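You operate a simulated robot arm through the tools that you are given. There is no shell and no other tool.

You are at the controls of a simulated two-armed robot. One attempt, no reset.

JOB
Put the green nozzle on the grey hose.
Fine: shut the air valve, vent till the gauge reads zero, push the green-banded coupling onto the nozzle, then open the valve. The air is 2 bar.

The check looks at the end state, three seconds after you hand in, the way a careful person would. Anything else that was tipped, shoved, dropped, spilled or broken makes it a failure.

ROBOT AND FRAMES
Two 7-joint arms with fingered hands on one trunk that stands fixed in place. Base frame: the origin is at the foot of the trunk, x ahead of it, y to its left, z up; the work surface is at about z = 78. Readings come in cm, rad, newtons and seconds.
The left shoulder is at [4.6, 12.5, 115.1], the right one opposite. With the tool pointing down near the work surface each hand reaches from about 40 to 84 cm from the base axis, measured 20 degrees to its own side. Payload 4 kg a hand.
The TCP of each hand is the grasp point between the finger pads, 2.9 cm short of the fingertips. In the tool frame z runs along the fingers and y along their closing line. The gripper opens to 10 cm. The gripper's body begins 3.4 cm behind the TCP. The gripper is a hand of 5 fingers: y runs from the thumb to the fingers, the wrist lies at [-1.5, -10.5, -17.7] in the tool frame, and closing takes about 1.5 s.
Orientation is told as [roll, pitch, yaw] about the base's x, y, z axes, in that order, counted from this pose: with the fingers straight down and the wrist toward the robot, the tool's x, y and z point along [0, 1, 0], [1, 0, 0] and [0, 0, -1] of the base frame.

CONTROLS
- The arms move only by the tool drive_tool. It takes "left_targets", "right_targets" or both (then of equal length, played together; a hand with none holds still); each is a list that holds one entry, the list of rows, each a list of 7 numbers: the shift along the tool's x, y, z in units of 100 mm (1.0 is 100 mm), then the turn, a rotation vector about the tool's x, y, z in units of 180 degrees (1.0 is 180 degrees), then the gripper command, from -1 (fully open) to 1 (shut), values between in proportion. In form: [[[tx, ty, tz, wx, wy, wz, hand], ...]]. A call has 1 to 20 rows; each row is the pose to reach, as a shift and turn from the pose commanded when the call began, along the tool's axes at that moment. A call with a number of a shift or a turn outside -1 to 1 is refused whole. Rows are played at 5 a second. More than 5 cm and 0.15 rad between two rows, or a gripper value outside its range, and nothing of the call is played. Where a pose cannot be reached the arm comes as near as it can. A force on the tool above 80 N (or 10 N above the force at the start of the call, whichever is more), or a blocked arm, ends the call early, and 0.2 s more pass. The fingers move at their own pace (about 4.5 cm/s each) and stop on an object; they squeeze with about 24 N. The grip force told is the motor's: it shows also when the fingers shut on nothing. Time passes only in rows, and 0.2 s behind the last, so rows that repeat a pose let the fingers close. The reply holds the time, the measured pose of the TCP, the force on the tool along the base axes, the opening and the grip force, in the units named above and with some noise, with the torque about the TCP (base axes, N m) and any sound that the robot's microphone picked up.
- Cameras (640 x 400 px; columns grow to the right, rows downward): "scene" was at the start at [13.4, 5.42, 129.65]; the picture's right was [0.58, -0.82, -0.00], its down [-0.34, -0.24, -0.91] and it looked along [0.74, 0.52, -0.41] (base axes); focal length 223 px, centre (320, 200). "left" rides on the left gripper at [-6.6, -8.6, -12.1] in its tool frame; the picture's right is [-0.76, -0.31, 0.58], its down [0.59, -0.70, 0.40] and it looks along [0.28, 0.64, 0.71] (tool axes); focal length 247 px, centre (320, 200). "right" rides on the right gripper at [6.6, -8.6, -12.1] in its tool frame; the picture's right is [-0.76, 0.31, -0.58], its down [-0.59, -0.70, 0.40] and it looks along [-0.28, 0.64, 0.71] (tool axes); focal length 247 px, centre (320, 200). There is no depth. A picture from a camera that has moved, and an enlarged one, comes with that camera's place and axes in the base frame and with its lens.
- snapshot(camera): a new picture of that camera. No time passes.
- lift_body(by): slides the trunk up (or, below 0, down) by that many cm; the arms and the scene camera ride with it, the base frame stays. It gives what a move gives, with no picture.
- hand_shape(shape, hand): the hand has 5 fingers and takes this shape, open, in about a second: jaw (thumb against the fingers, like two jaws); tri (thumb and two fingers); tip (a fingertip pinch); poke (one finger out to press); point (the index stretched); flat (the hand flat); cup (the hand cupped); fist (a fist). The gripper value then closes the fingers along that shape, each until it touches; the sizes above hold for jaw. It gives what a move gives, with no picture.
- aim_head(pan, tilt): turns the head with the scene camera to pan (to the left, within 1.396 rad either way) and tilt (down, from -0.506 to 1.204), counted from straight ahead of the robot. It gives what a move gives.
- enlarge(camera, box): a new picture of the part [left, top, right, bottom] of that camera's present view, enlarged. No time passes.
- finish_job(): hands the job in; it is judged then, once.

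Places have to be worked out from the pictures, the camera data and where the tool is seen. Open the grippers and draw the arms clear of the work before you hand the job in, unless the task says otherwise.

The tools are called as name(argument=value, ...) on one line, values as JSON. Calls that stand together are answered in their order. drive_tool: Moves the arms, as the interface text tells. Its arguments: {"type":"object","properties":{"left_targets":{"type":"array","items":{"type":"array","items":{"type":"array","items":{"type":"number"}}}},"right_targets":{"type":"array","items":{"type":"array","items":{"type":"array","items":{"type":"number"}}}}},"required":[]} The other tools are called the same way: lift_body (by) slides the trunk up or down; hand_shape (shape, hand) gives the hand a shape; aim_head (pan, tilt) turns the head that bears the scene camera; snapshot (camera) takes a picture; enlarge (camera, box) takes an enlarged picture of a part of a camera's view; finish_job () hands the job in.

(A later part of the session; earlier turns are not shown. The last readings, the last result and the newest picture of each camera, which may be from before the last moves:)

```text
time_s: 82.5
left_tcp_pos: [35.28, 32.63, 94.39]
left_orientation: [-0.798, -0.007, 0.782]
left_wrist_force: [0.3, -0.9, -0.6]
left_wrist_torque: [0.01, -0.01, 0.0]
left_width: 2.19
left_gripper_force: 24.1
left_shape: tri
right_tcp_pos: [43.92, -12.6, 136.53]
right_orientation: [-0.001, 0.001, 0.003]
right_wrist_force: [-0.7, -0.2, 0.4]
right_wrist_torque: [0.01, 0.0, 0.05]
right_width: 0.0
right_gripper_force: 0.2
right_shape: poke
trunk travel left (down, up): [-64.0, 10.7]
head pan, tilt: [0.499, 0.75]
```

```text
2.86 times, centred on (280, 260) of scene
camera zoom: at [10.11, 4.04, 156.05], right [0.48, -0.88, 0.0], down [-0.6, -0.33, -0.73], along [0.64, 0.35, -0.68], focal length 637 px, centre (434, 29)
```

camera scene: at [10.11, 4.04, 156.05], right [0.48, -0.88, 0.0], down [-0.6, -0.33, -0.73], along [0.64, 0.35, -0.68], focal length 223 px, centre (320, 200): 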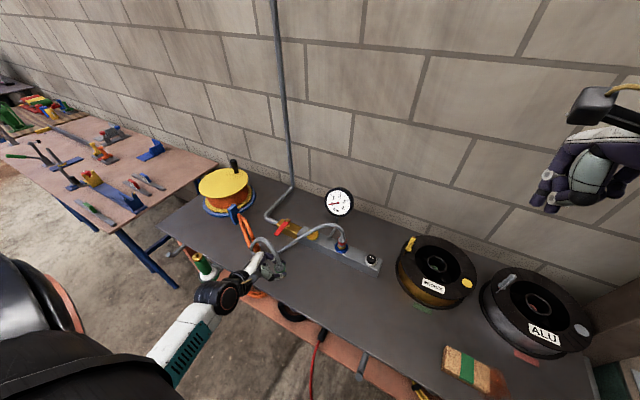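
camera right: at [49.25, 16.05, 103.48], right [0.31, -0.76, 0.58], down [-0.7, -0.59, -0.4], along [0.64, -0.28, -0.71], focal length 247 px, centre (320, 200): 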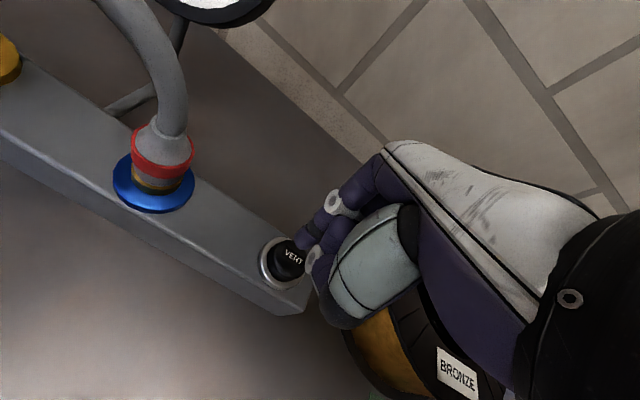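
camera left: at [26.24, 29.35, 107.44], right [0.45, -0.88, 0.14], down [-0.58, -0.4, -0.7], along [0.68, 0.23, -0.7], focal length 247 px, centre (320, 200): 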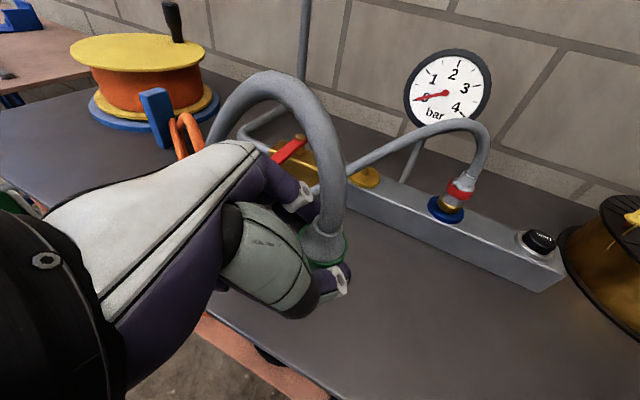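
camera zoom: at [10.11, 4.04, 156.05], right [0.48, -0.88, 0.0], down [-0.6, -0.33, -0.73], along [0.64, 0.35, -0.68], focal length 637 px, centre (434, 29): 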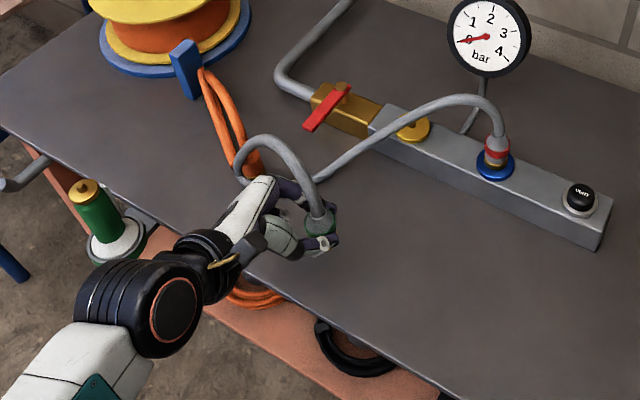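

The grey hose loop looks close to the orange coupling. I zoom in to check the gap before moving on.

enlarge(camera="scene", box=[230, 210, 300, 280])

enlarge(camera="left", box=[120, 60, 360, 260])

```text
5.71 times, centred on (265, 245) of scene
camera zoom: at [10.11, 4.04, 156.05], right [0.48, -0.88, 0.0], down [-0.6, -0.33, -0.73], along [0.64, 0.35, -0.68], focal length 1275 px, centre (634, -57)
```

zoom: 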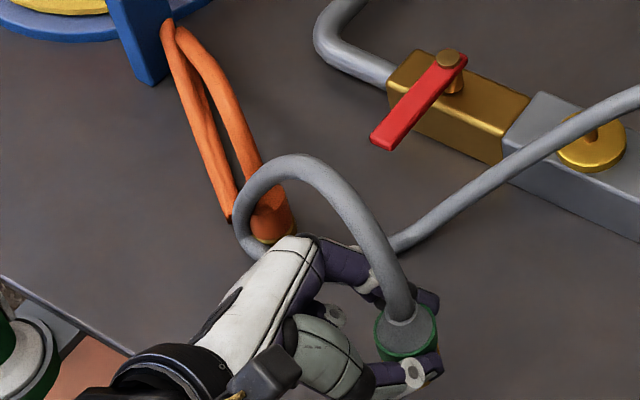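

```text
2.00 times, centred on (240, 160) of left
camera zoom: at [26.24, 29.35, 107.44], right [0.45, -0.88, 0.14], down [-0.58, -0.4, -0.7], along [0.68, 0.23, -0.7], focal length 494 px, centre (480, 280)
```

zoom: 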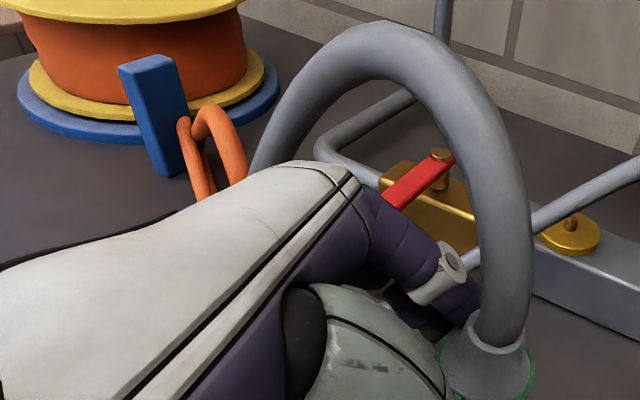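

The grey loop comes down right beside the orange coupling at about (43.5, 51.8). Before going any further in +y, I lift the coupling and pull it toward the robot (−x), so the loop draws away from the orange hose.

drive_tool(left_targets=[[[-0.14, 0, -0.14, 0, 0, 0, 1], [-0.28, 0, -0.28, 0, 0, 0, 1], [-0.42, 0, -0.42, 0, 0, 0, 1], [-0.56, 0, -0.55, 0, 0, 0, 1], [-0.7, 0, -0.68, 0, 0, 0, 1], [-0.82, 0, -0.8, 0, 0, 0, 1]]])

enlarge(camera="scene", box=[200, 200, 340, 300])

snapshot(camera="left")

```text
time_s: 83.9
left_tcp_pos: [35.23, 32.55, 105.89]
left_orientation: [-0.797, -0.004, 0.784]
left_wrist_force: [-0.3, 0.6, -0.8]
left_wrist_torque: [0.03, -0.03, -0.06]
left_width: 2.17
left_gripper_force: 24.3
left_shape: tri
right_tcp_pos: [43.94, -12.63, 136.53]
right_orientation: [0.001, 0.003, 0.003]
right_wrist_force: [0.3, 0.8, -0.5]
right_wrist_torque: [0.02, 0.04, 0.03]
right_width: 0.0
right_gripper_force: 0.1
right_shape: poke
trunk travel left (down, up): [-64.0, 10.7]
head pan, tilt: [0.499, 0.75]
```

```text
4.00 times, centred on (270, 250) of scene
camera zoom: at [10.13, 4.06, 156.04], right [0.48, -0.88, 0.0], down [-0.6, -0.33, -0.73], along [0.64, 0.35, -0.68], focal length 892 px, centre (520, 0)
```

zoom: 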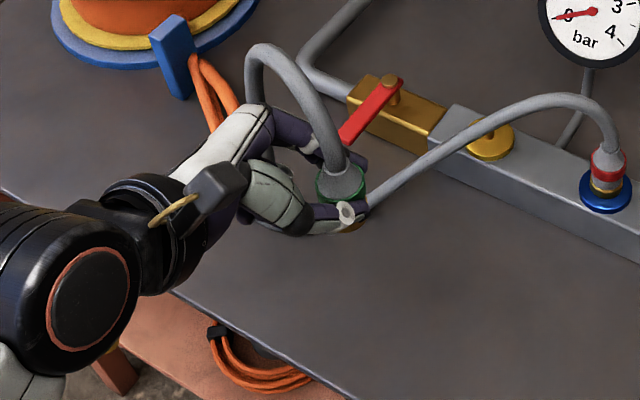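

```text
taken
camera left: at [26.29, 29.29, 118.91], right [0.45, -0.88, 0.14], down [-0.58, -0.4, -0.7], along [0.68, 0.23, -0.7], focal length 247 px, centre (320, 200)
```

left: 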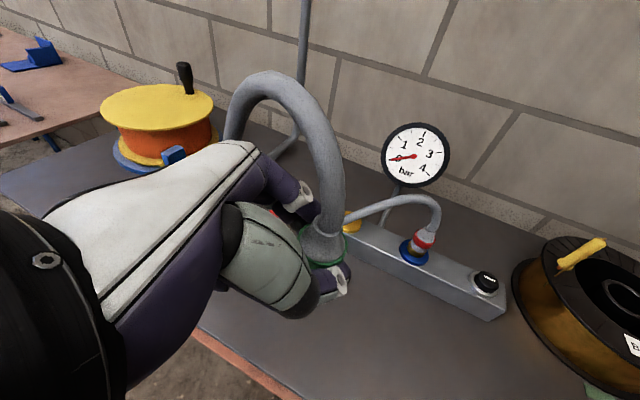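

drive_tool(left_targets=[[[0.1, -0.036, -0.1, 0, 0, 0, 1], [0.2, -0.07, -0.2, 0, 0, 0, 1], [0.3, -0.107, -0.3, 0, 0, 0, 1], [0.395, -0.142, -0.404, 0, 0, 0, 1]]])

enlarge(camera="scene", box=[180, 190, 360, 320])

```text
time_s: 84.9
left_tcp_pos: [30.12, 35.68, 105.77]
left_orientation: [-0.798, -0.006, 0.785]
left_wrist_force: [-0.2, -0.3, -1.5]
left_wrist_torque: [0.01, 0.01, 0.05]
left_width: 2.15
left_gripper_force: 23.6
left_shape: tri
right_tcp_pos: [43.85, -12.65, 136.63]
right_orientation: [0.002, 0.0, 0.001]
right_wrist_force: [-0.5, -0.4, -0.4]
right_wrist_torque: [0.01, 0.0, -0.01]
right_width: 0.02
right_gripper_force: 0.0
right_shape: poke
trunk travel left (down, up): [-64.0, 10.7]
head pan, tilt: [0.499, 0.75]
```

```text
3.08 times, centred on (270, 255) of scene
camera zoom: at [10.08, 4.09, 156.05], right [0.48, -0.88, 0.0], down [-0.6, -0.33, -0.73], along [0.64, 0.35, -0.68], focal length 686 px, centre (474, 31)
```

zoom: 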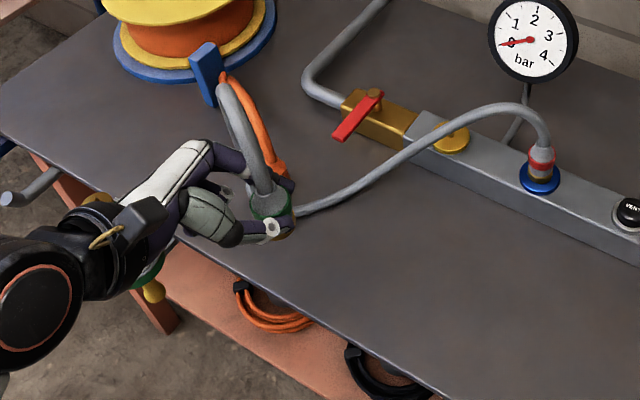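

enlarge(camera="scene", box=[225, 200, 285, 260])

snapshot(camera="left")

```text
6.67 times, centred on (255, 230) of scene
camera zoom: at [10.08, 4.09, 156.05], right [0.48, -0.88, 0.0], down [-0.6, -0.33, -0.73], along [0.64, 0.35, -0.68], focal length 1487 px, centre (753, 0)
```

zoom: 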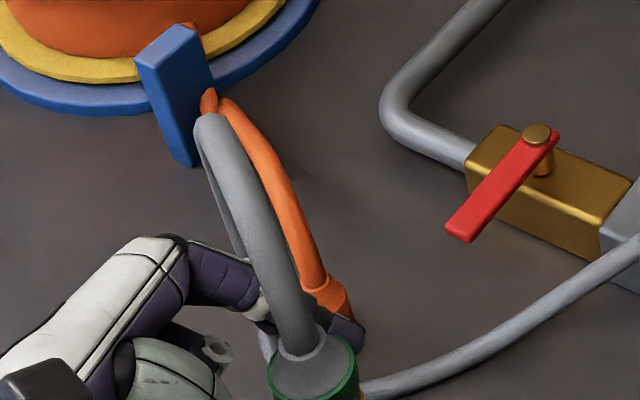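

```text
taken
camera left: at [21.09, 32.31, 118.89], right [0.45, -0.88, 0.14], down [-0.58, -0.4, -0.7], along [0.68, 0.23, -0.7], focal length 247 px, centre (320, 200)
```

left: 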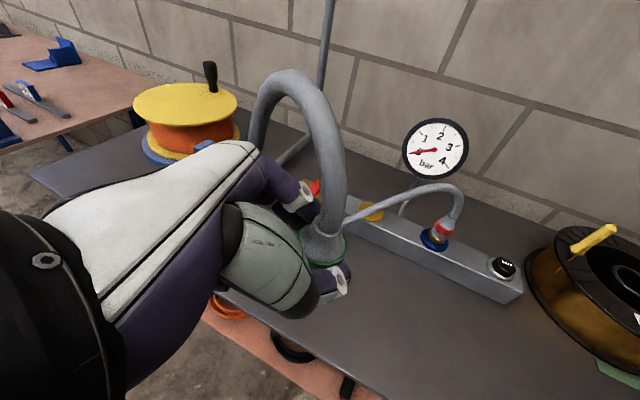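

The loop's foot has moved to about x≈39, away from the orange coupling. I keep drawing it in −x and raise it further to unload the arch before travelling in +y.

drive_tool(left_targets=[[[-0.05, 0.02, -0.18, 0, 0, 0, 1], [-0.1, 0.04, -0.36, 0, 0, 0, 1], [-0.15, 0.06, -0.54, 0, 0, 0, 1], [-0.2, 0.08, -0.72, 0, 0, 0, 1], [-0.246, 0.098, -0.893, 0, 0, 0, 1]]])

enlarge(camera="scene", box=[180, 160, 340, 290])

snapshot(camera="left")

```text
time_s: 86.1
left_tcp_pos: [27.49, 39.59, 113.97]
left_orientation: [-0.798, -0.007, 0.783]
left_wrist_force: [-0.1, 0.2, -1.0]
left_wrist_torque: [-0.03, -0.01, 0.01]
left_width: 2.19
left_gripper_force: 24.1
left_shape: tri
right_tcp_pos: [43.81, -12.54, 136.57]
right_orientation: [0.001, 0.001, 0.001]
right_wrist_force: [0.5, 0.4, 0.8]
right_wrist_torque: [0.02, -0.01, 0.01]
right_width: 0.01
right_gripper_force: 0.0
right_shape: poke
trunk travel left (down, up): [-64.0, 10.7]
head pan, tilt: [0.499, 0.75]
```

```text
3.08 times, centred on (260, 225) of scene
camera zoom: at [10.1, 4.07, 156.05], right [0.48, -0.88, 0.0], down [-0.6, -0.33, -0.73], along [0.64, 0.35, -0.68], focal length 686 px, centre (505, 123)
```

zoom: 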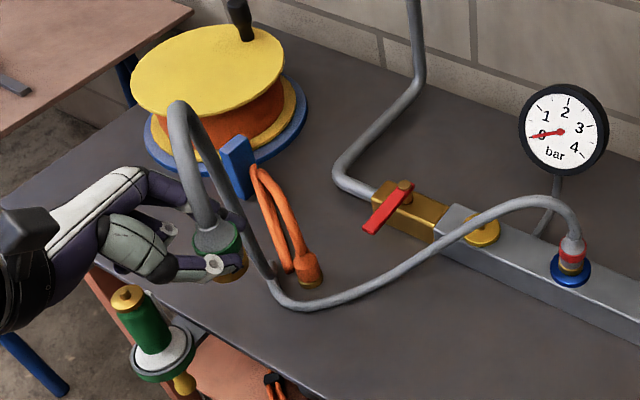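

```text
taken
camera left: at [18.5, 36.31, 127.03], right [0.45, -0.88, 0.14], down [-0.58, -0.4, -0.7], along [0.68, 0.23, -0.7], focal length 247 px, centre (320, 200)
```

left: 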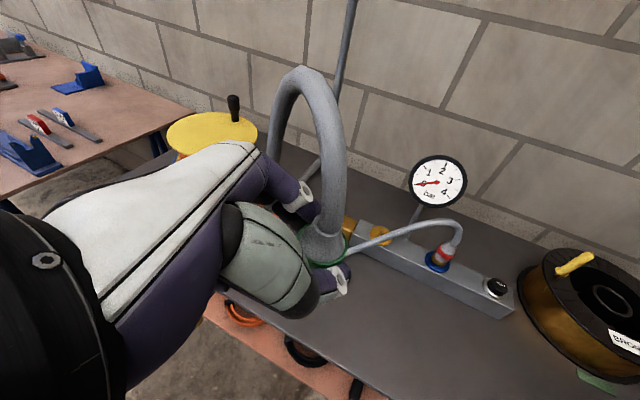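

The view is clear now: the loop's foot is about 3 cm from the orange coupling, which hasn't moved. Raising the coupling more should lift the loop off the bench entirely, so I go up another 12 cm before travelling in +y.

drive_tool(left_targets=[[[-0.15, 0, -0.14, 0, 0, 0, 1], [-0.29, 0, -0.28, 0, 0, 0, 1], [-0.43, 0, -0.42, 0, 0, 0, 1], [-0.58, 0, -0.56, 0, 0, 0, 1], [-0.72, 0, -0.7, 0, 0, 0, 1], [-0.86, 0, -0.84, 0, 0, 0, 1]]])

enlarge(camera="scene", box=[160, 130, 360, 290])

```text
time_s: 87.5
left_tcp_pos: [27.95, 41.1, 125.4]
left_orientation: [-0.799, -0.004, 0.782]
left_wrist_force: [-0.2, 0.3, -1.5]
left_wrist_torque: [0.03, -0.02, 0.0]
left_width: 2.16
left_gripper_force: 24.0
left_shape: tri
left hand out of reach, approached as far as the arm can: row 5, 6
right_tcp_pos: [43.87, -12.69, 136.48]
right_orientation: [0.001, 0.003, 0.001]
right_wrist_force: [-0.8, -0.5, 0.9]
right_wrist_torque: [0.0, -0.01, 0.0]
right_width: 0.0
right_gripper_force: 0.0
right_shape: poke
trunk travel left (down, up): [-64.0, 10.7]
head pan, tilt: [0.499, 0.75]
```

```text
2.50 times, centred on (260, 210) of scene
camera zoom: at [10.14, 4.08, 156.04], right [0.48, -0.88, 0.0], down [-0.6, -0.33, -0.73], along [0.64, 0.35, -0.68], focal length 558 px, centre (470, 175)
```

zoom: 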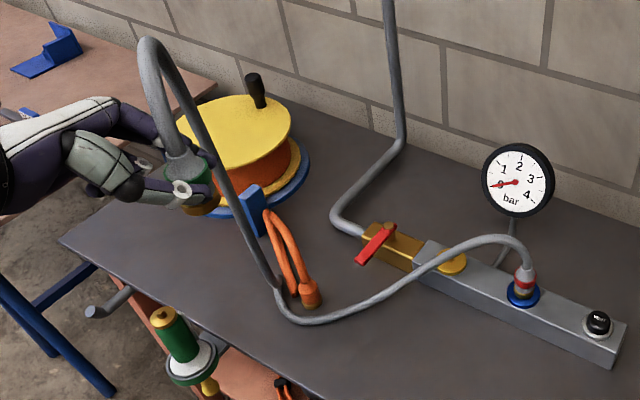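

The arm reached its fold limit, and the hose hangs clear in front of the orange coupling. Now I travel 10 cm in +y and check the hose.

drive_tool(left_targets=[[[0.1, 0.13, -0.1, 0, 0, 0, 1], [0.2, 0.27, -0.2, 0, 0, 0, 1], [0.3, 0.4, -0.3, 0, 0, 0, 1], [0.4, 0.54, -0.4, 0, 0, 0, 1], [0.5, 0.67, -0.5, 0, 0, 0, 1]]])

enlarge(camera="scene", box=[140, 120, 360, 290])

```text
time_s: 88.7
left_tcp_pos: [27.8, 50.7, 125.35]
left_orientation: [-0.797, -0.006, 0.781]
left_wrist_force: [-0.1, -0.4, -1.3]
left_wrist_torque: [0.01, 0.01, 0.03]
left_width: 2.17
left_gripper_force: 24.1
left_shape: tri
right_tcp_pos: [43.86, -12.61, 136.56]
right_orientation: [0.001, 0.002, 0.002]
right_wrist_force: [0.5, 0.1, 0.0]
right_wrist_torque: [0.01, 0.02, 0.02]
right_width: 0.02
right_gripper_force: 0.0
right_shape: poke
trunk travel left (down, up): [-64.0, 10.7]
head pan, tilt: [0.499, 0.75]
```

```text
2.35 times, centred on (250, 205) of scene
camera zoom: at [10.12, 4.1, 156.04], right [0.48, -0.88, 0.0], down [-0.6, -0.33, -0.73], along [0.64, 0.35, -0.68], focal length 525 px, centre (485, 188)
```

zoom: 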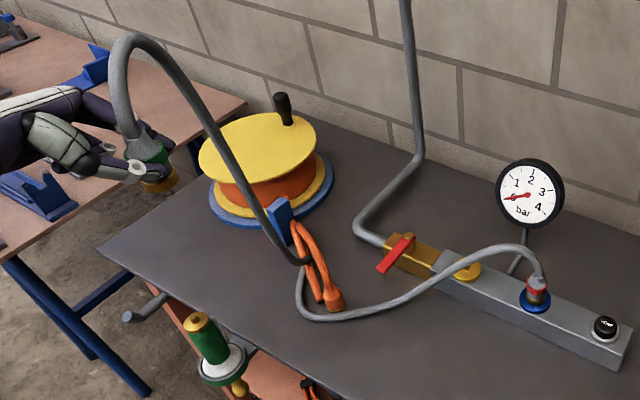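

The hose now appears to cross the orange hose in the picture; I zoom in to see whether they touch.

enlarge(camera="scene", box=[240, 190, 300, 260])

snapshot(camera="left")

```text
5.71 times, centred on (270, 225) of scene
camera zoom: at [10.12, 4.1, 156.04], right [0.48, -0.88, 0.0], down [-0.6, -0.33, -0.73], along [0.64, 0.35, -0.68], focal length 1275 px, centre (606, 57)
```

zoom: 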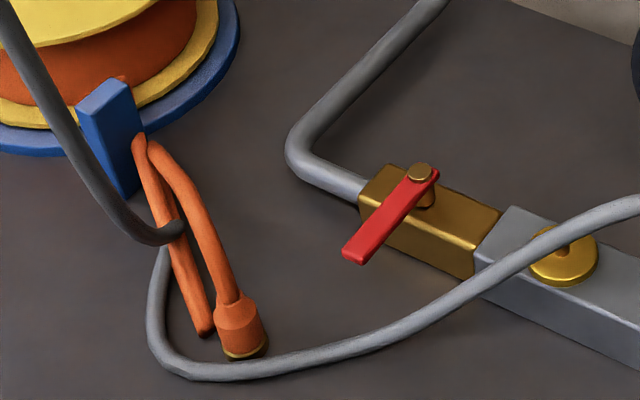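

```text
taken
camera left: at [18.89, 47.47, 138.4], right [0.45, -0.88, 0.14], down [-0.58, -0.4, -0.7], along [0.68, 0.23, -0.7], focal length 247 px, centre (320, 200)
```

left: 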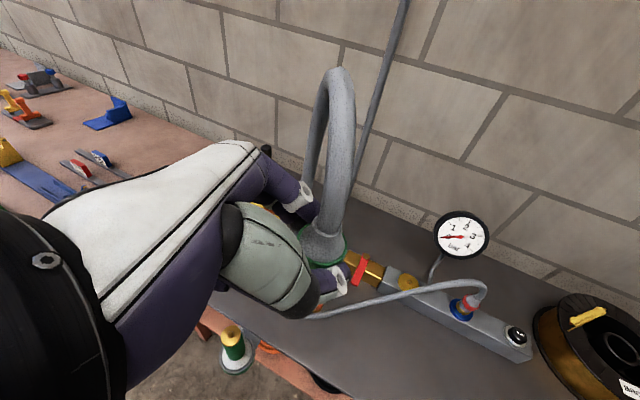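

The grey hose passes in front of (on the −x side of) the orange hose, which hasn't moved, but there is more slack than I thought. I raise the coupling steeply while moving on, to pull the hose straight and up off the bench.

drive_tool(left_targets=[[[-0.05, 0.08, -0.17, 0, 0, 0, 1], [-0.11, 0.17, -0.34, 0, 0, 0, 1], [-0.16, 0.25, -0.52, 0, 0, 0, 1], [-0.22, 0.34, -0.69, 0, 0, 0, 1], [-0.275, 0.424, -0.863, 0, 0, 0, 1]]])

enlarge(camera="scene", box=[120, 60, 360, 270])

```text
time_s: 89.9
left_tcp_pos: [27.92, 56.84, 133.03]
left_orientation: [-0.797, -0.005, 0.784]
left_wrist_force: [-0.2, 0.0, -0.3]
left_wrist_torque: [-0.02, -0.01, -0.01]
left_width: 2.15
left_gripper_force: 23.7
left_shape: tri
right_tcp_pos: [43.93, -12.58, 136.52]
right_orientation: [0.0, 0.001, 0.002]
right_wrist_force: [0.0, 0.2, 0.1]
right_wrist_torque: [0.04, -0.04, 0.0]
right_width: 0.0
right_gripper_force: 0.0
right_shape: poke
trunk travel left (down, up): [-64.0, 10.7]
head pan, tilt: [0.499, 0.75]
```

```text
1.90 times, centred on (240, 165) of scene
camera zoom: at [10.15, 4.1, 156.04], right [0.48, -0.88, 0.0], down [-0.6, -0.33, -0.73], along [0.64, 0.35, -0.68], focal length 425 px, centre (472, 267)
```

zoom: 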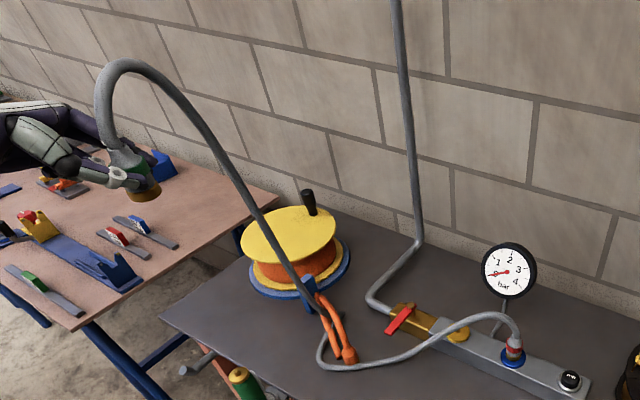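

drive_tool(left_targets=[[[-0.1, 0.06, -0.18, 0, 0, 0, 1], [-0.2, 0.11, -0.36, 0, 0, 0, 1], [-0.31, 0.17, -0.54, 0, 0, 0, 1], [-0.41, 0.23, -0.72, 0, 0, 0, 1], [-0.517, 0.282, -0.9, 0, 0, 0, 1]]])

enlarge(camera="scene", box=[120, 20, 360, 270])

enlarge(camera="scene", box=[220, 170, 300, 260])

```text
time_s: 91.1
left_tcp_pos: [27.76, 60.66, 143.13]
left_orientation: [-0.798, -0.005, 0.783]
left_wrist_force: [-1.2, -0.5, -0.6]
left_wrist_torque: [0.0, 0.01, 0.0]
left_width: 2.15
left_gripper_force: 24.1
left_shape: tri
right_tcp_pos: [43.93, -12.54, 136.55]
right_orientation: [0.001, 0.001, 0.001]
right_wrist_force: [-0.1, 0.3, 1.1]
right_wrist_torque: [0.03, 0.01, 0.02]
right_width: 0.0
right_gripper_force: 0.1
right_shape: poke
trunk travel left (down, up): [-64.0, 10.7]
head pan, tilt: [0.499, 0.75]
```

```text
1.60 times, centred on (240, 145) of scene
camera zoom: at [10.16, 4.07, 156.04], right [0.48, -0.88, 0.0], down [-0.6, -0.33, -0.73], along [0.64, 0.35, -0.68], focal length 357 px, centre (448, 288)
```

zoom: 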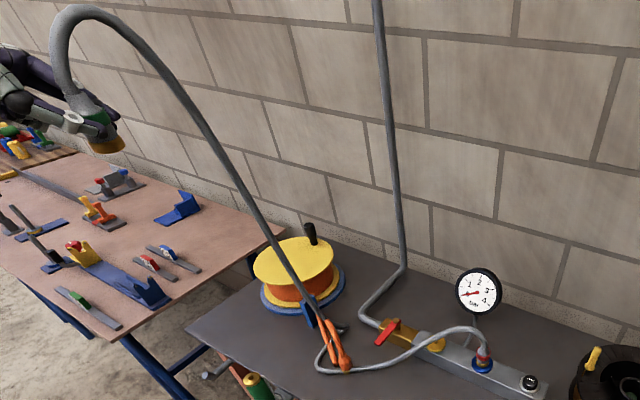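

```text
4.44 times, centred on (260, 215) of scene
camera zoom: at [10.16, 4.07, 156.04], right [0.48, -0.88, 0.0], down [-0.6, -0.33, -0.73], along [0.64, 0.35, -0.68], focal length 991 px, centre (587, 133)
```

zoom: 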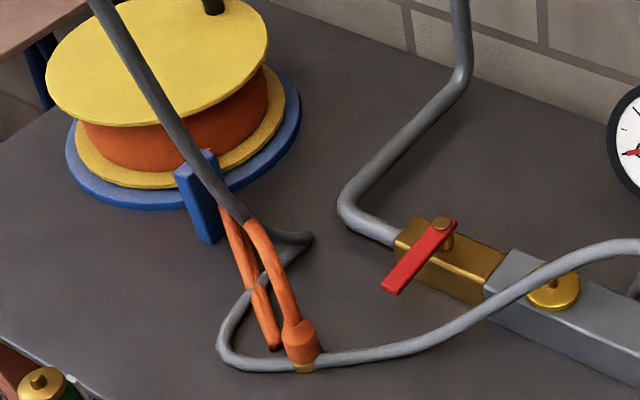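

The hose length evidently isn't conserved (it simply follows the coupling), no tension shows at the wrist, and the orange hose hasn't moved at all. I go on: move over the nozzle axis (TCP ≈ (27.4, 62.45)) and descend in stages.

drive_tool(left_targets=[[[0.16, 0.02, 0.12, 0, 0, 0, 1], [0.32, 0.04, 0.24, 0, 0, 0, 1], [0.48, 0.06, 0.37, 0, 0, 0, 1], [0.64, 0.08, 0.49, 0, 0, 0, 1], [0.8, 0.1, 0.61, 0, 0, 0, 1], [0.965, 0.102, 0.73, 0, 0, 0, 1]]])

drive_tool(left_targets=[[[0.155, 0, 0.15, 0, 0, 0, 1], [0.31, 0, 0.3, 0, 0, 0, 1], [0.465, 0, 0.455, 0, 0, 0, 1], [0.62, 0, 0.606, 0, 0, 0, 1], [0.775, 0, 0.76, 0, 0, 0, 1], [0.93, 0, 0.909, 0, 0, 0, 1]]])

aim_head(pan=1.1, tilt=0.85)

snapshot(camera="scene")

snapshot(camera="left")

```text
time_s: 92.5
left_tcp_pos: [27.46, 62.5, 131.34]
left_orientation: [-0.798, -0.005, 0.785]
left_wrist_force: [0.2, -1.1, -1.1]
left_wrist_torque: [-0.04, -0.01, -0.02]
left_width: 2.15
left_gripper_force: 24.1
left_shape: tri
right_tcp_pos: [43.86, -12.68, 136.55]
right_orientation: [0.0, 0.002, 0.003]
right_wrist_force: [-0.5, -0.4, -0.6]
right_wrist_torque: [0.01, 0.01, 0.0]
right_width: 0.0
right_gripper_force: 0.1
right_shape: poke
trunk travel left (down, up): [-64.0, 10.7]
head pan, tilt: [0.499, 0.75]
```

```text
time_s: 93.9
left_tcp_pos: [27.33, 62.61, 118.33]
left_orientation: [-0.798, -0.007, 0.785]
left_wrist_force: [-0.1, -0.3, -0.9]
left_wrist_torque: [0.01, 0.03, -0.01]
left_width: 2.14
left_gripper_force: 24.2
left_shape: tri
right_tcp_pos: [43.95, -12.61, 136.55]
right_orientation: [0.001, 0.001, 0.003]
right_wrist_force: [0.4, -0.7, -0.2]
right_wrist_torque: [0.04, 0.02, 0.03]
right_width: 0.0
right_gripper_force: 0.1
right_shape: poke
trunk travel left (down, up): [-64.0, 10.7]
head pan, tilt: [0.499, 0.75]
```

```text
time_s: 94.9
left_tcp_pos: [27.51, 62.56, 118.27]
left_orientation: [-0.798, -0.005, 0.784]
left_wrist_force: [-0.5, -0.4, -1.5]
left_wrist_torque: [0.03, -0.01, 0.01]
left_width: 2.14
left_gripper_force: 24.2
left_shape: tri
right_tcp_pos: [44.0, -12.57, 136.55]
right_orientation: [0.0, 0.0, 0.002]
right_wrist_force: [-0.3, 0.5, -0.6]
right_wrist_torque: [0.02, -0.04, -0.02]
right_width: 0.03
right_gripper_force: 0.0
right_shape: poke
trunk travel left (down, up): [-64.0, 10.7]
head pan, tilt: [1.1, 0.85]
```

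```text
taken
camera scene: at [6.4, 7.07, 155.24], right [0.89, -0.45, 0.0], down [-0.34, -0.67, -0.66], along [0.3, 0.59, -0.75], focal length 223 px, centre (320, 200)
```

scene: 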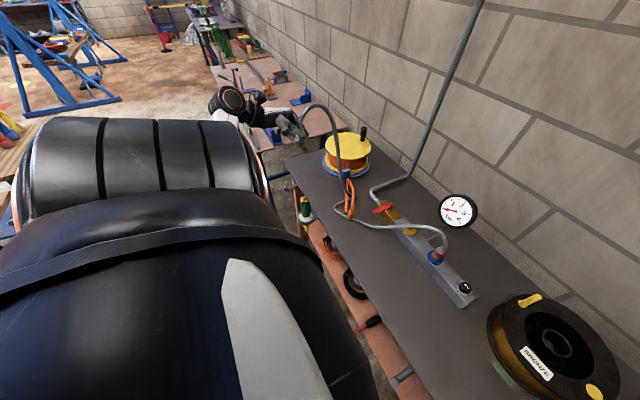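

```text
taken
camera left: at [18.45, 59.24, 131.36], right [0.45, -0.88, 0.14], down [-0.58, -0.4, -0.7], along [0.68, 0.23, -0.7], focal length 247 px, centre (320, 200)
```

left: 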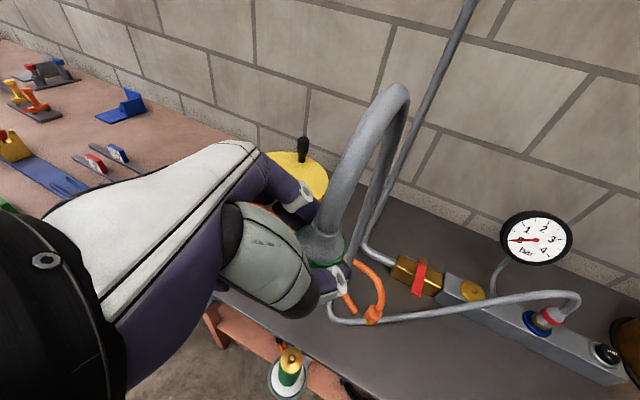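

Both views now show the nozzle and the held coupling. I zoom in to check alignment.

enlarge(camera="left", box=[240, 220, 400, 400])

enlarge(camera="scene", box=[240, 90, 360, 240])

```text
2.22 times, centred on (320, 310) of left
camera zoom: at [18.45, 59.24, 131.36], right [0.45, -0.88, 0.14], down [-0.58, -0.4, -0.7], along [0.68, 0.23, -0.7], focal length 549 px, centre (320, -44)
```

zoom: 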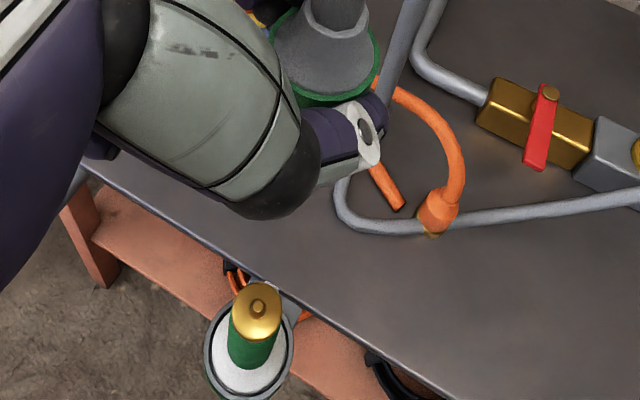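

```text
2.67 times, centred on (300, 165) of scene
camera zoom: at [6.4, 7.07, 155.24], right [0.89, -0.45, 0.0], down [-0.34, -0.67, -0.66], along [0.3, 0.59, -0.75], focal length 595 px, centre (373, 293)
```

zoom: 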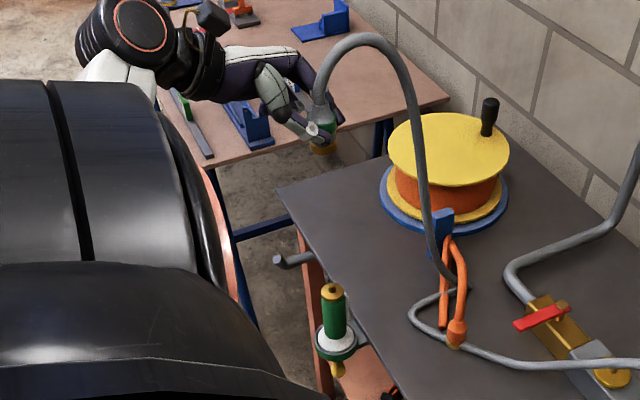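

enlarge(camera="scene", box=[280, 110, 320, 150])

enlarge(camera="left", box=[290, 200, 360, 280])

enlarge(camera="scene", box=[285, 185, 325, 235])

```text
10.00 times, centred on (300, 130) of scene
camera zoom: at [6.4, 7.07, 155.24], right [0.89, -0.45, 0.0], down [-0.34, -0.67, -0.66], along [0.3, 0.59, -0.75], focal length 2230 px, centre (520, 900)
```

zoom: 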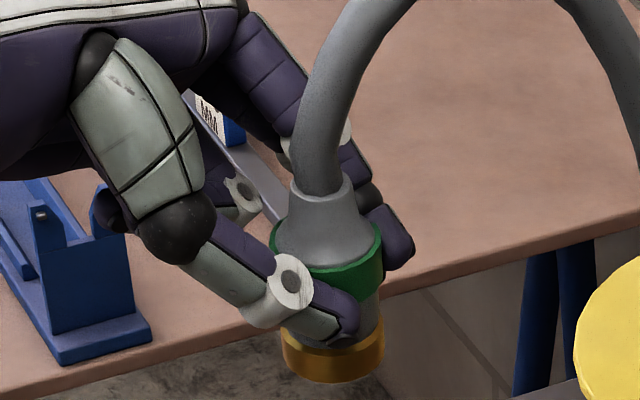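

```text
5.00 times, centred on (325, 240) of left
camera zoom: at [18.45, 59.24, 131.36], right [0.45, -0.88, 0.14], down [-0.58, -0.4, -0.7], along [0.68, 0.23, -0.7], focal length 1235 px, centre (295, 0)
```

zoom: 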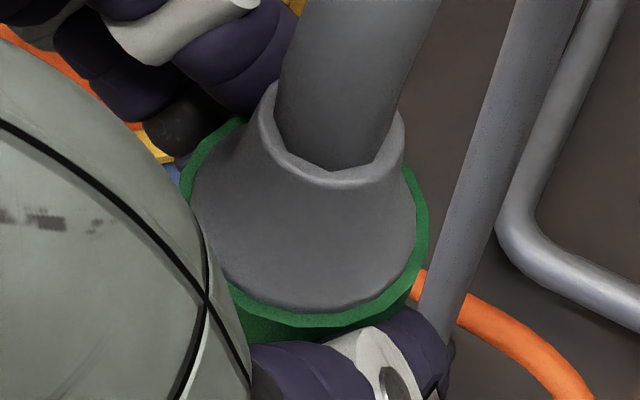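

```text
8.00 times, centred on (305, 210) of scene
camera zoom: at [6.4, 7.07, 155.24], right [0.89, -0.45, 0.0], down [-0.34, -0.67, -0.66], along [0.3, 0.59, -0.75], focal length 1784 px, centre (440, 120)
```

zoom: 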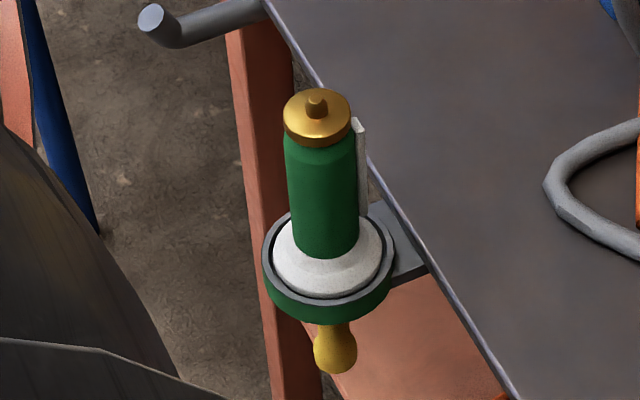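

The coupling hangs vertical and lies within about 0.3 cm of the nozzle axis by both cameras. I descend until its mouth is about 3 cm above the stud.

drive_tool(left_targets=[[[0.143, 0, 0.14, 0, 0, 0, 1], [0.286, 0, 0.28, 0, 0, 0, 1], [0.43, -0.01, 0.42, 0, 0, 0, 1], [0.57, -0.01, 0.56, 0, 0, 0, 1], [0.72, -0.01, 0.7, 0, 0, 0, 1], [0.87, -0.01, 0.84, 0, 0, 0, 1]]])

drive_tool(left_targets=[[[0.143, 0, 0.14, 0, 0, 0, 1], [0.286, 0, 0.28, 0, 0, 0, 1], [0.43, 0, 0.42, 0, 0, 0, 1], [0.54, 0, 0.53, 0, 0, 0, 1], [0.62, 0, 0.61, 0, 0, 0, 1]]])

enlarge(camera="scene", box=[270, 150, 350, 240])

snapshot(camera="left")

```text
time_s: 96.3
left_tcp_pos: [27.42, 62.56, 106.16]
left_orientation: [-0.797, -0.007, 0.784]
left_wrist_force: [-0.3, 0.6, -1.0]
left_wrist_torque: [-0.01, 0.02, -0.03]
left_width: 2.18
left_gripper_force: 23.9
left_shape: tri
right_tcp_pos: [43.93, -12.54, 136.57]
right_orientation: [0.001, 0.001, 0.004]
right_wrist_force: [0.5, 0.1, 0.4]
right_wrist_torque: [0.03, 0.0, 0.06]
right_width: 0.01
right_gripper_force: 0.0
right_shape: poke
trunk travel left (down, up): [-64.0, 10.7]
head pan, tilt: [1.1, 0.85]
```

```text
time_s: 97.5
left_tcp_pos: [27.4, 62.4, 97.58]
left_orientation: [-0.797, -0.008, 0.783]
left_wrist_force: [0.1, -0.4, -1.1]
left_wrist_torque: [0.0, -0.05, 0.01]
left_width: 2.14
left_gripper_force: 24.4
left_shape: tri
right_tcp_pos: [43.97, -12.53, 136.65]
right_orientation: [-0.001, 0.001, 0.0]
right_wrist_force: [-0.1, -0.5, 0.7]
right_wrist_torque: [0.0, -0.02, -0.02]
right_width: 0.0
right_gripper_force: 0.1
right_shape: poke
trunk travel left (down, up): [-64.0, 10.7]
head pan, tilt: [1.1, 0.85]
```

```text
4.44 times, centred on (310, 195) of scene
camera zoom: at [6.41, 7.07, 155.24], right [0.89, -0.45, 0.0], down [-0.34, -0.67, -0.66], along [0.3, 0.59, -0.75], focal length 991 px, centre (364, 222)
```

zoom: 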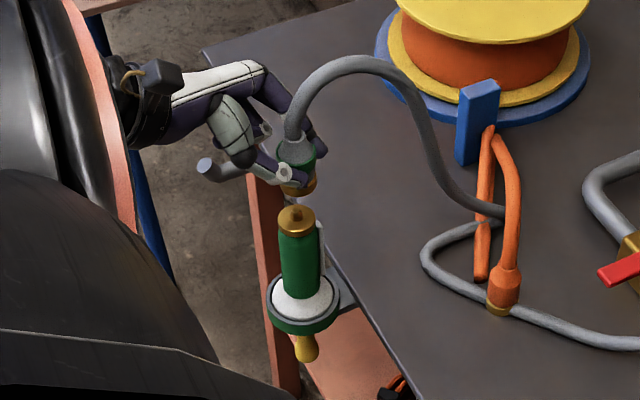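

```text
taken
camera left: at [18.48, 59.14, 110.5], right [0.45, -0.88, 0.14], down [-0.58, -0.4, -0.7], along [0.68, 0.23, -0.7], focal length 247 px, centre (320, 200)
```

left: 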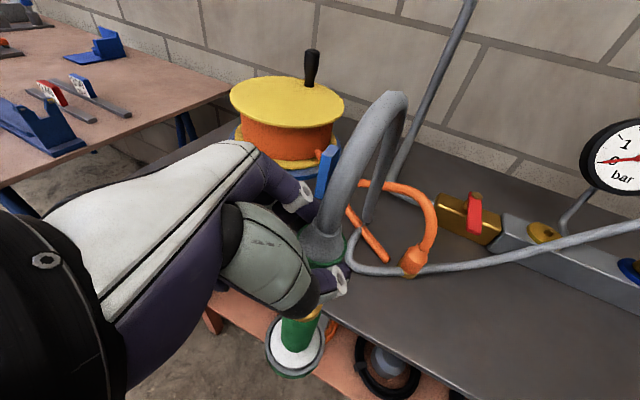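

enlarge(camera="scene", box=[285, 170, 325, 220])

enlarge(camera="left", box=[250, 210, 370, 390])

```text
8.00 times, centred on (305, 195) of scene
camera zoom: at [6.41, 7.07, 155.24], right [0.89, -0.45, 0.0], down [-0.34, -0.67, -0.66], along [0.3, 0.59, -0.75], focal length 1784 px, centre (440, 240)
```

zoom: 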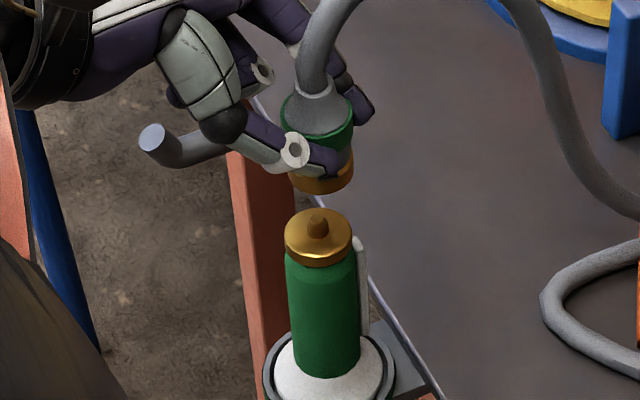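

```text
2.22 times, centred on (310, 300) of left
camera zoom: at [18.48, 59.14, 110.5], right [0.45, -0.88, 0.14], down [-0.58, -0.4, -0.7], along [0.68, 0.23, -0.7], focal length 549 px, centre (342, -22)
```

zoom: 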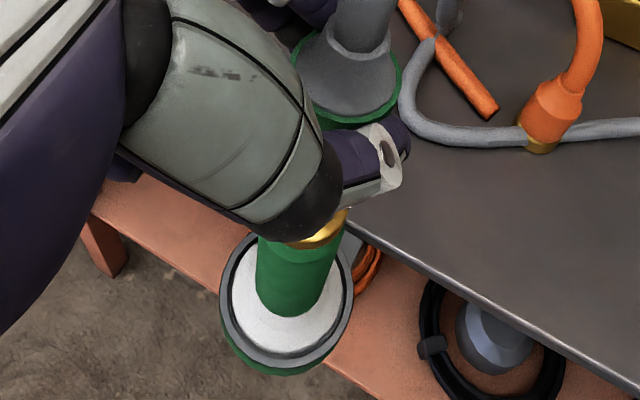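

Compared with the vertical line through the nozzle cap, the coupling sits about 0.4 cm too far to the image right. I correct by (−0.3, +0.2) cm and lower 2.5 cm.

drive_tool(left_targets=[[[0.025, -0.007, -0.025, 0, 0, 0, 1], [0.07, -0.007, 0.02, 0, 0, 0, 1], [0.115, -0.007, 0.063, 0, 0, 0, 1], [0.16, -0.007, 0.107, 0, 0, 0, 1], [0.203, -0.007, 0.15, 0, 0, 0, 1]]])

enlarge(camera="scene", box=[285, 170, 325, 220])

enlarge(camera="left", box=[250, 210, 370, 390])

```text
time_s: 98.7
left_tcp_pos: [27.26, 62.87, 94.9]
left_orientation: [-0.797, -0.006, 0.783]
left_wrist_force: [-0.5, 0.2, -0.8]
left_wrist_torque: [0.01, 0.01, 0.04]
left_width: 2.15
left_gripper_force: 23.4
left_shape: tri
right_tcp_pos: [43.98, -12.58, 136.54]
right_orientation: [0.001, 0.002, 0.002]
right_wrist_force: [-0.3, -0.4, 0.4]
right_wrist_torque: [0.0, 0.01, -0.02]
right_width: 0.0
right_gripper_force: 0.0
right_shape: poke
trunk travel left (down, up): [-64.0, 10.7]
head pan, tilt: [1.1, 0.85]
```

```text
8.00 times, centred on (305, 195) of scene
camera zoom: at [6.4, 7.08, 155.24], right [0.89, -0.45, 0.0], down [-0.34, -0.67, -0.66], along [0.3, 0.59, -0.75], focal length 1784 px, centre (440, 240)
```

zoom: 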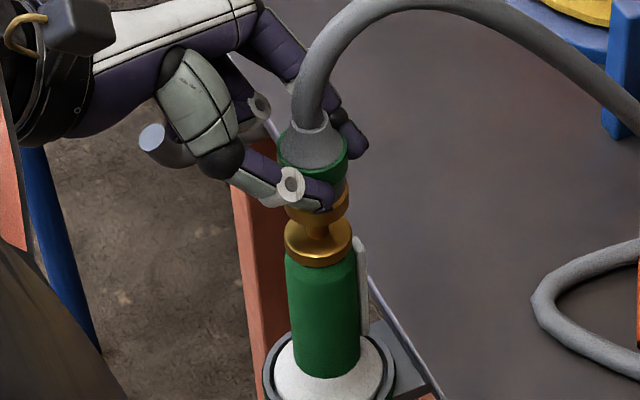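

```text
2.22 times, centred on (310, 300) of left
camera zoom: at [18.25, 59.47, 108.05], right [0.45, -0.88, 0.14], down [-0.58, -0.4, -0.7], along [0.68, 0.23, -0.7], focal length 549 px, centre (342, -22)
```

zoom: 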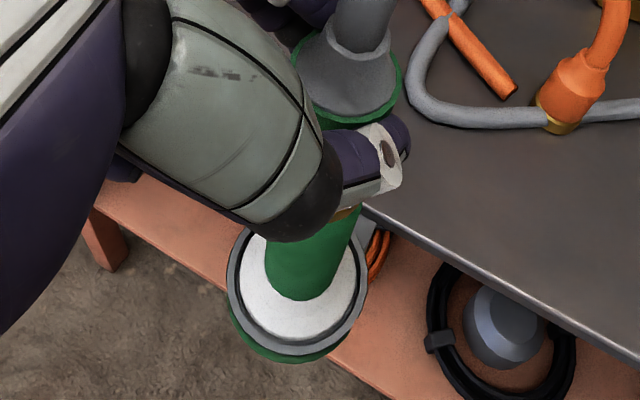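

The mouth is now just above the stud, aligned within measurement error (the scene view hints slightly +y, the wrist view slightly −y). I lower gently in small steps, watching the forces.

drive_tool(left_targets=[[[0.028, 0, 0.028, 0, 0, 0, 1], [0.057, 0, 0.056, 0, 0, 0, 1], [0.086, 0, 0.084, 0, 0, 0, 1]]])

enlarge(camera="scene", box=[290, 180, 320, 215])

```text
time_s: 99.5
left_tcp_pos: [27.21, 62.82, 93.88]
left_orientation: [-0.798, -0.004, 0.786]
left_wrist_force: [0.6, -0.4, -0.8]
left_wrist_torque: [-0.02, 0.03, 0.0]
left_width: 2.15
left_gripper_force: 24.7
left_shape: tri
right_tcp_pos: [43.91, -12.6, 136.55]
right_orientation: [0.0, 0.001, 0.002]
right_wrist_force: [-0.5, -0.1, 0.1]
right_wrist_torque: [-0.03, -0.01, 0.02]
right_width: 0.0
right_gripper_force: 0.0
right_shape: poke
trunk travel left (down, up): [-64.0, 10.7]
head pan, tilt: [1.1, 0.85]
```

```text
11.43 times, centred on (305, 198) of scene
camera zoom: at [6.4, 7.04, 155.25], right [0.89, -0.45, 0.0], down [-0.34, -0.67, -0.66], along [0.3, 0.59, -0.75], focal length 2549 px, centre (491, 229)
```

zoom: 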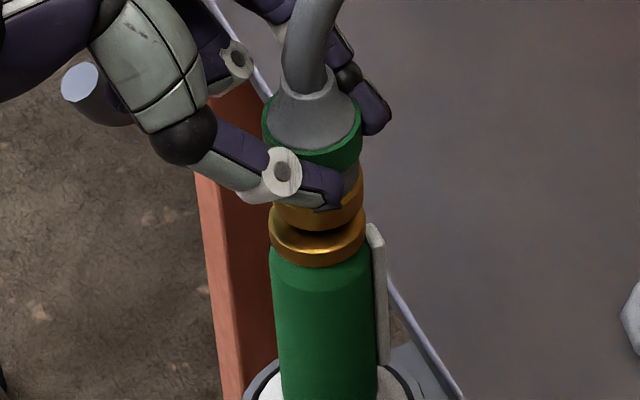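

Centred over the cap (left/right edges match), about 1 cm still to go, with no contact force. I continue down.

drive_tool(left_targets=[[[0.02, 0, 0.02, 0, 0, 0, 1], [0.04, 0, 0.04, 0, 0, 0, 1], [0.06, 0, 0.06, 0, 0, 0, 1], [0.07, 0, 0.07, 0, 0, 0, 1]]])

enlarge(camera="scene", box=[290, 180, 320, 215])

```text
time_s: 100.5
left_tcp_pos: [27.3, 62.79, 93.17]
left_orientation: [-0.799, -0.012, 0.784]
left_wrist_force: [-2.2, -0.2, 18.5]
left_wrist_torque: [-0.12, -0.17, -0.1]
left_width: 2.23
left_gripper_force: 24.2
left_shape: tri
right_tcp_pos: [43.83, -12.69, 136.64]
right_orientation: [0.001, -0.001, 0.002]
right_wrist_force: [-0.3, 0.7, -0.3]
right_wrist_torque: [-0.03, -0.01, 0.0]
right_width: 0.0
right_gripper_force: 0.1
right_shape: poke
trunk travel left (down, up): [-64.0, 10.7]
head pan, tilt: [1.1, 0.85]
```

```text
11.43 times, centred on (305, 198) of scene
camera zoom: at [6.27, 6.84, 155.28], right [0.89, -0.45, 0.0], down [-0.34, -0.67, -0.66], along [0.3, 0.59, -0.75], focal length 2549 px, centre (491, 229)
```

zoom: 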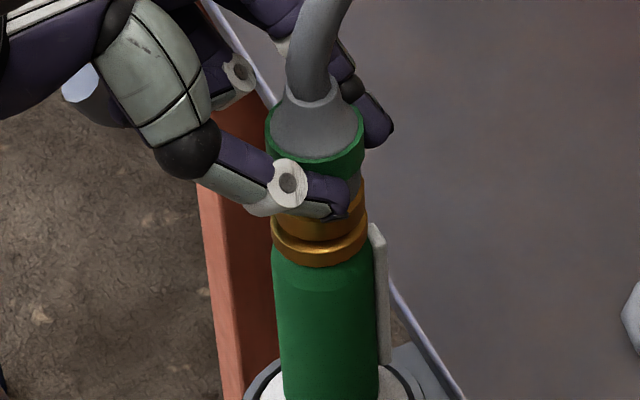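

Contact with 18.5 N upward and almost no side load. I push down further in small increments to seat it and listen for a click.

drive_tool(left_targets=[[[0.015, 0, 0.015, 0, 0, 0, 1], [0.03, 0, 0.03, 0, 0, 0, 1], [0.03, 0, 0.03, 0, 0, 0, 1]]])

enlarge(camera="scene", box=[290, 180, 320, 215])

```text
time_s: 101.3
left_tcp_pos: [27.38, 62.67, 92.77]
left_orientation: [-0.8, -0.012, 0.784]
left_wrist_force: [1.8, -1.4, 26.5]
left_wrist_torque: [-0.16, -0.3, -0.13]
left_width: 2.32
left_gripper_force: 24.0
left_shape: tri
right_tcp_pos: [43.95, -12.83, 136.56]
right_orientation: [0.003, -0.002, 0.0]
right_wrist_force: [0.2, 0.3, 0.0]
right_wrist_torque: [-0.02, -0.02, -0.01]
right_width: 0.0
right_gripper_force: 0.2
right_shape: poke
trunk travel left (down, up): [-64.0, 10.7]
head pan, tilt: [1.1, 0.85]
```

```text
11.43 times, centred on (305, 198) of scene
camera zoom: at [6.27, 6.75, 155.28], right [0.89, -0.45, 0.0], down [-0.34, -0.67, -0.66], along [0.3, 0.59, -0.75], focal length 2549 px, centre (491, 229)
```

zoom: 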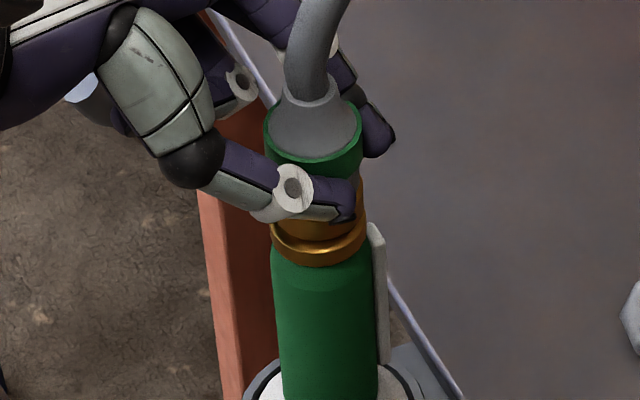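

enlarge(camera="scene", box=[297, 188, 313, 206])

enlarge(camera="left", box=[260, 210, 370, 380])

```text
16.00 times, centred on (305, 197) of scene
camera zoom: at [6.27, 6.75, 155.28], right [0.89, -0.45, 0.0], down [-0.34, -0.67, -0.66], along [0.3, 0.59, -0.75], focal length 3569 px, centre (560, 248)
```

zoom: 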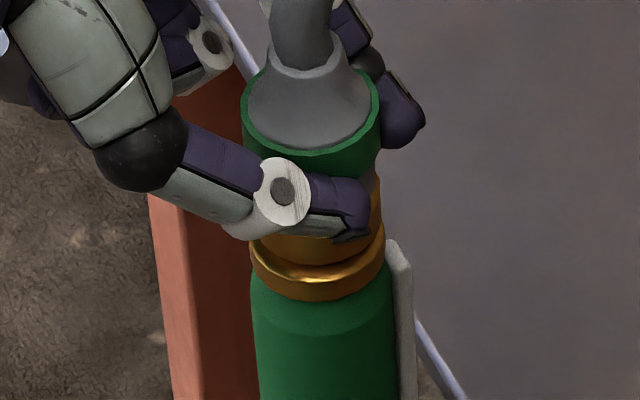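

```text
2.35 times, centred on (315, 295) of left
camera zoom: at [18.29, 59.38, 105.76], right [0.45, -0.88, 0.14], down [-0.58, -0.4, -0.71], along [0.68, 0.24, -0.69], focal length 581 px, centre (332, -24)
```

zoom: 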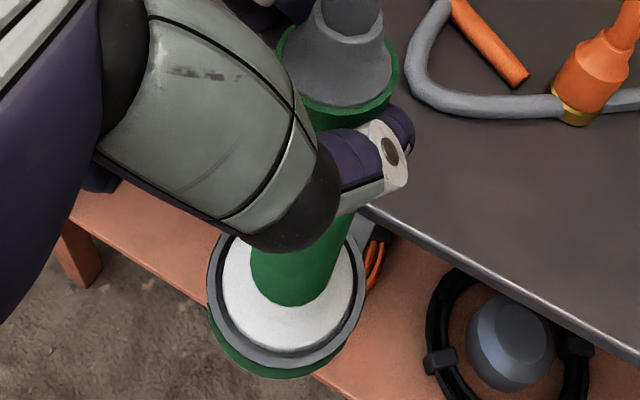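

The coupling face is within a few millimetres of the cap, at 26 N without a click yet. I push a bit harder.

drive_tool(left_targets=[[[0.015, 0, 0.015, 0, 0, 0, 1], [0.03, 0, 0.03, 0, 0, 0, 1], [0.045, 0, 0.045, 0, 0, 0, 1], [0.045, 0, 0.045, 0, 0, 0, 1]]])

enlarge(camera="scene", box=[297, 188, 313, 206])

```text
time_s: 102.3
left_tcp_pos: [26.94, 62.74, 91.07]
left_orientation: [-0.794, 0.004, 0.782]
left_wrist_force: [0.4, -0.5, -1.2]
left_wrist_torque: [-0.03, -0.05, -0.02]
left_width: 1.7
left_gripper_force: 24.0
left_shape: tri
right_tcp_pos: [43.99, -12.32, 136.4]
right_orientation: [-0.001, 0.002, 0.002]
right_wrist_force: [0.4, 0.4, 0.7]
right_wrist_torque: [-0.01, 0.0, -0.02]
right_width: 0.02
right_gripper_force: 0.1
right_shape: poke
trunk travel left (down, up): [-64.0, 10.7]
head pan, tilt: [1.1, 0.85]
```

```text
16.00 times, centred on (305, 197) of scene
camera zoom: at [6.44, 7.3, 155.18], right [0.89, -0.45, 0.0], down [-0.34, -0.67, -0.66], along [0.3, 0.59, -0.75], focal length 3569 px, centre (560, 248)
```

zoom: 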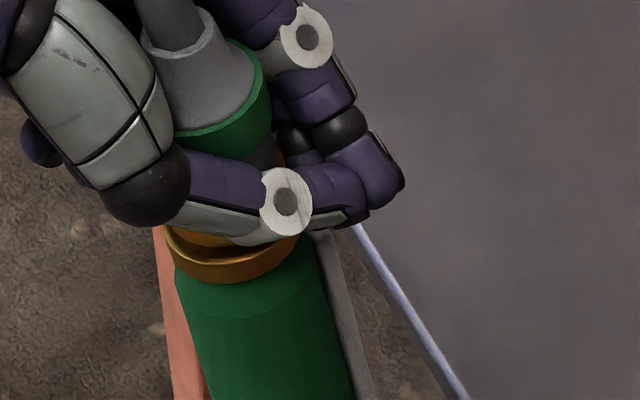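

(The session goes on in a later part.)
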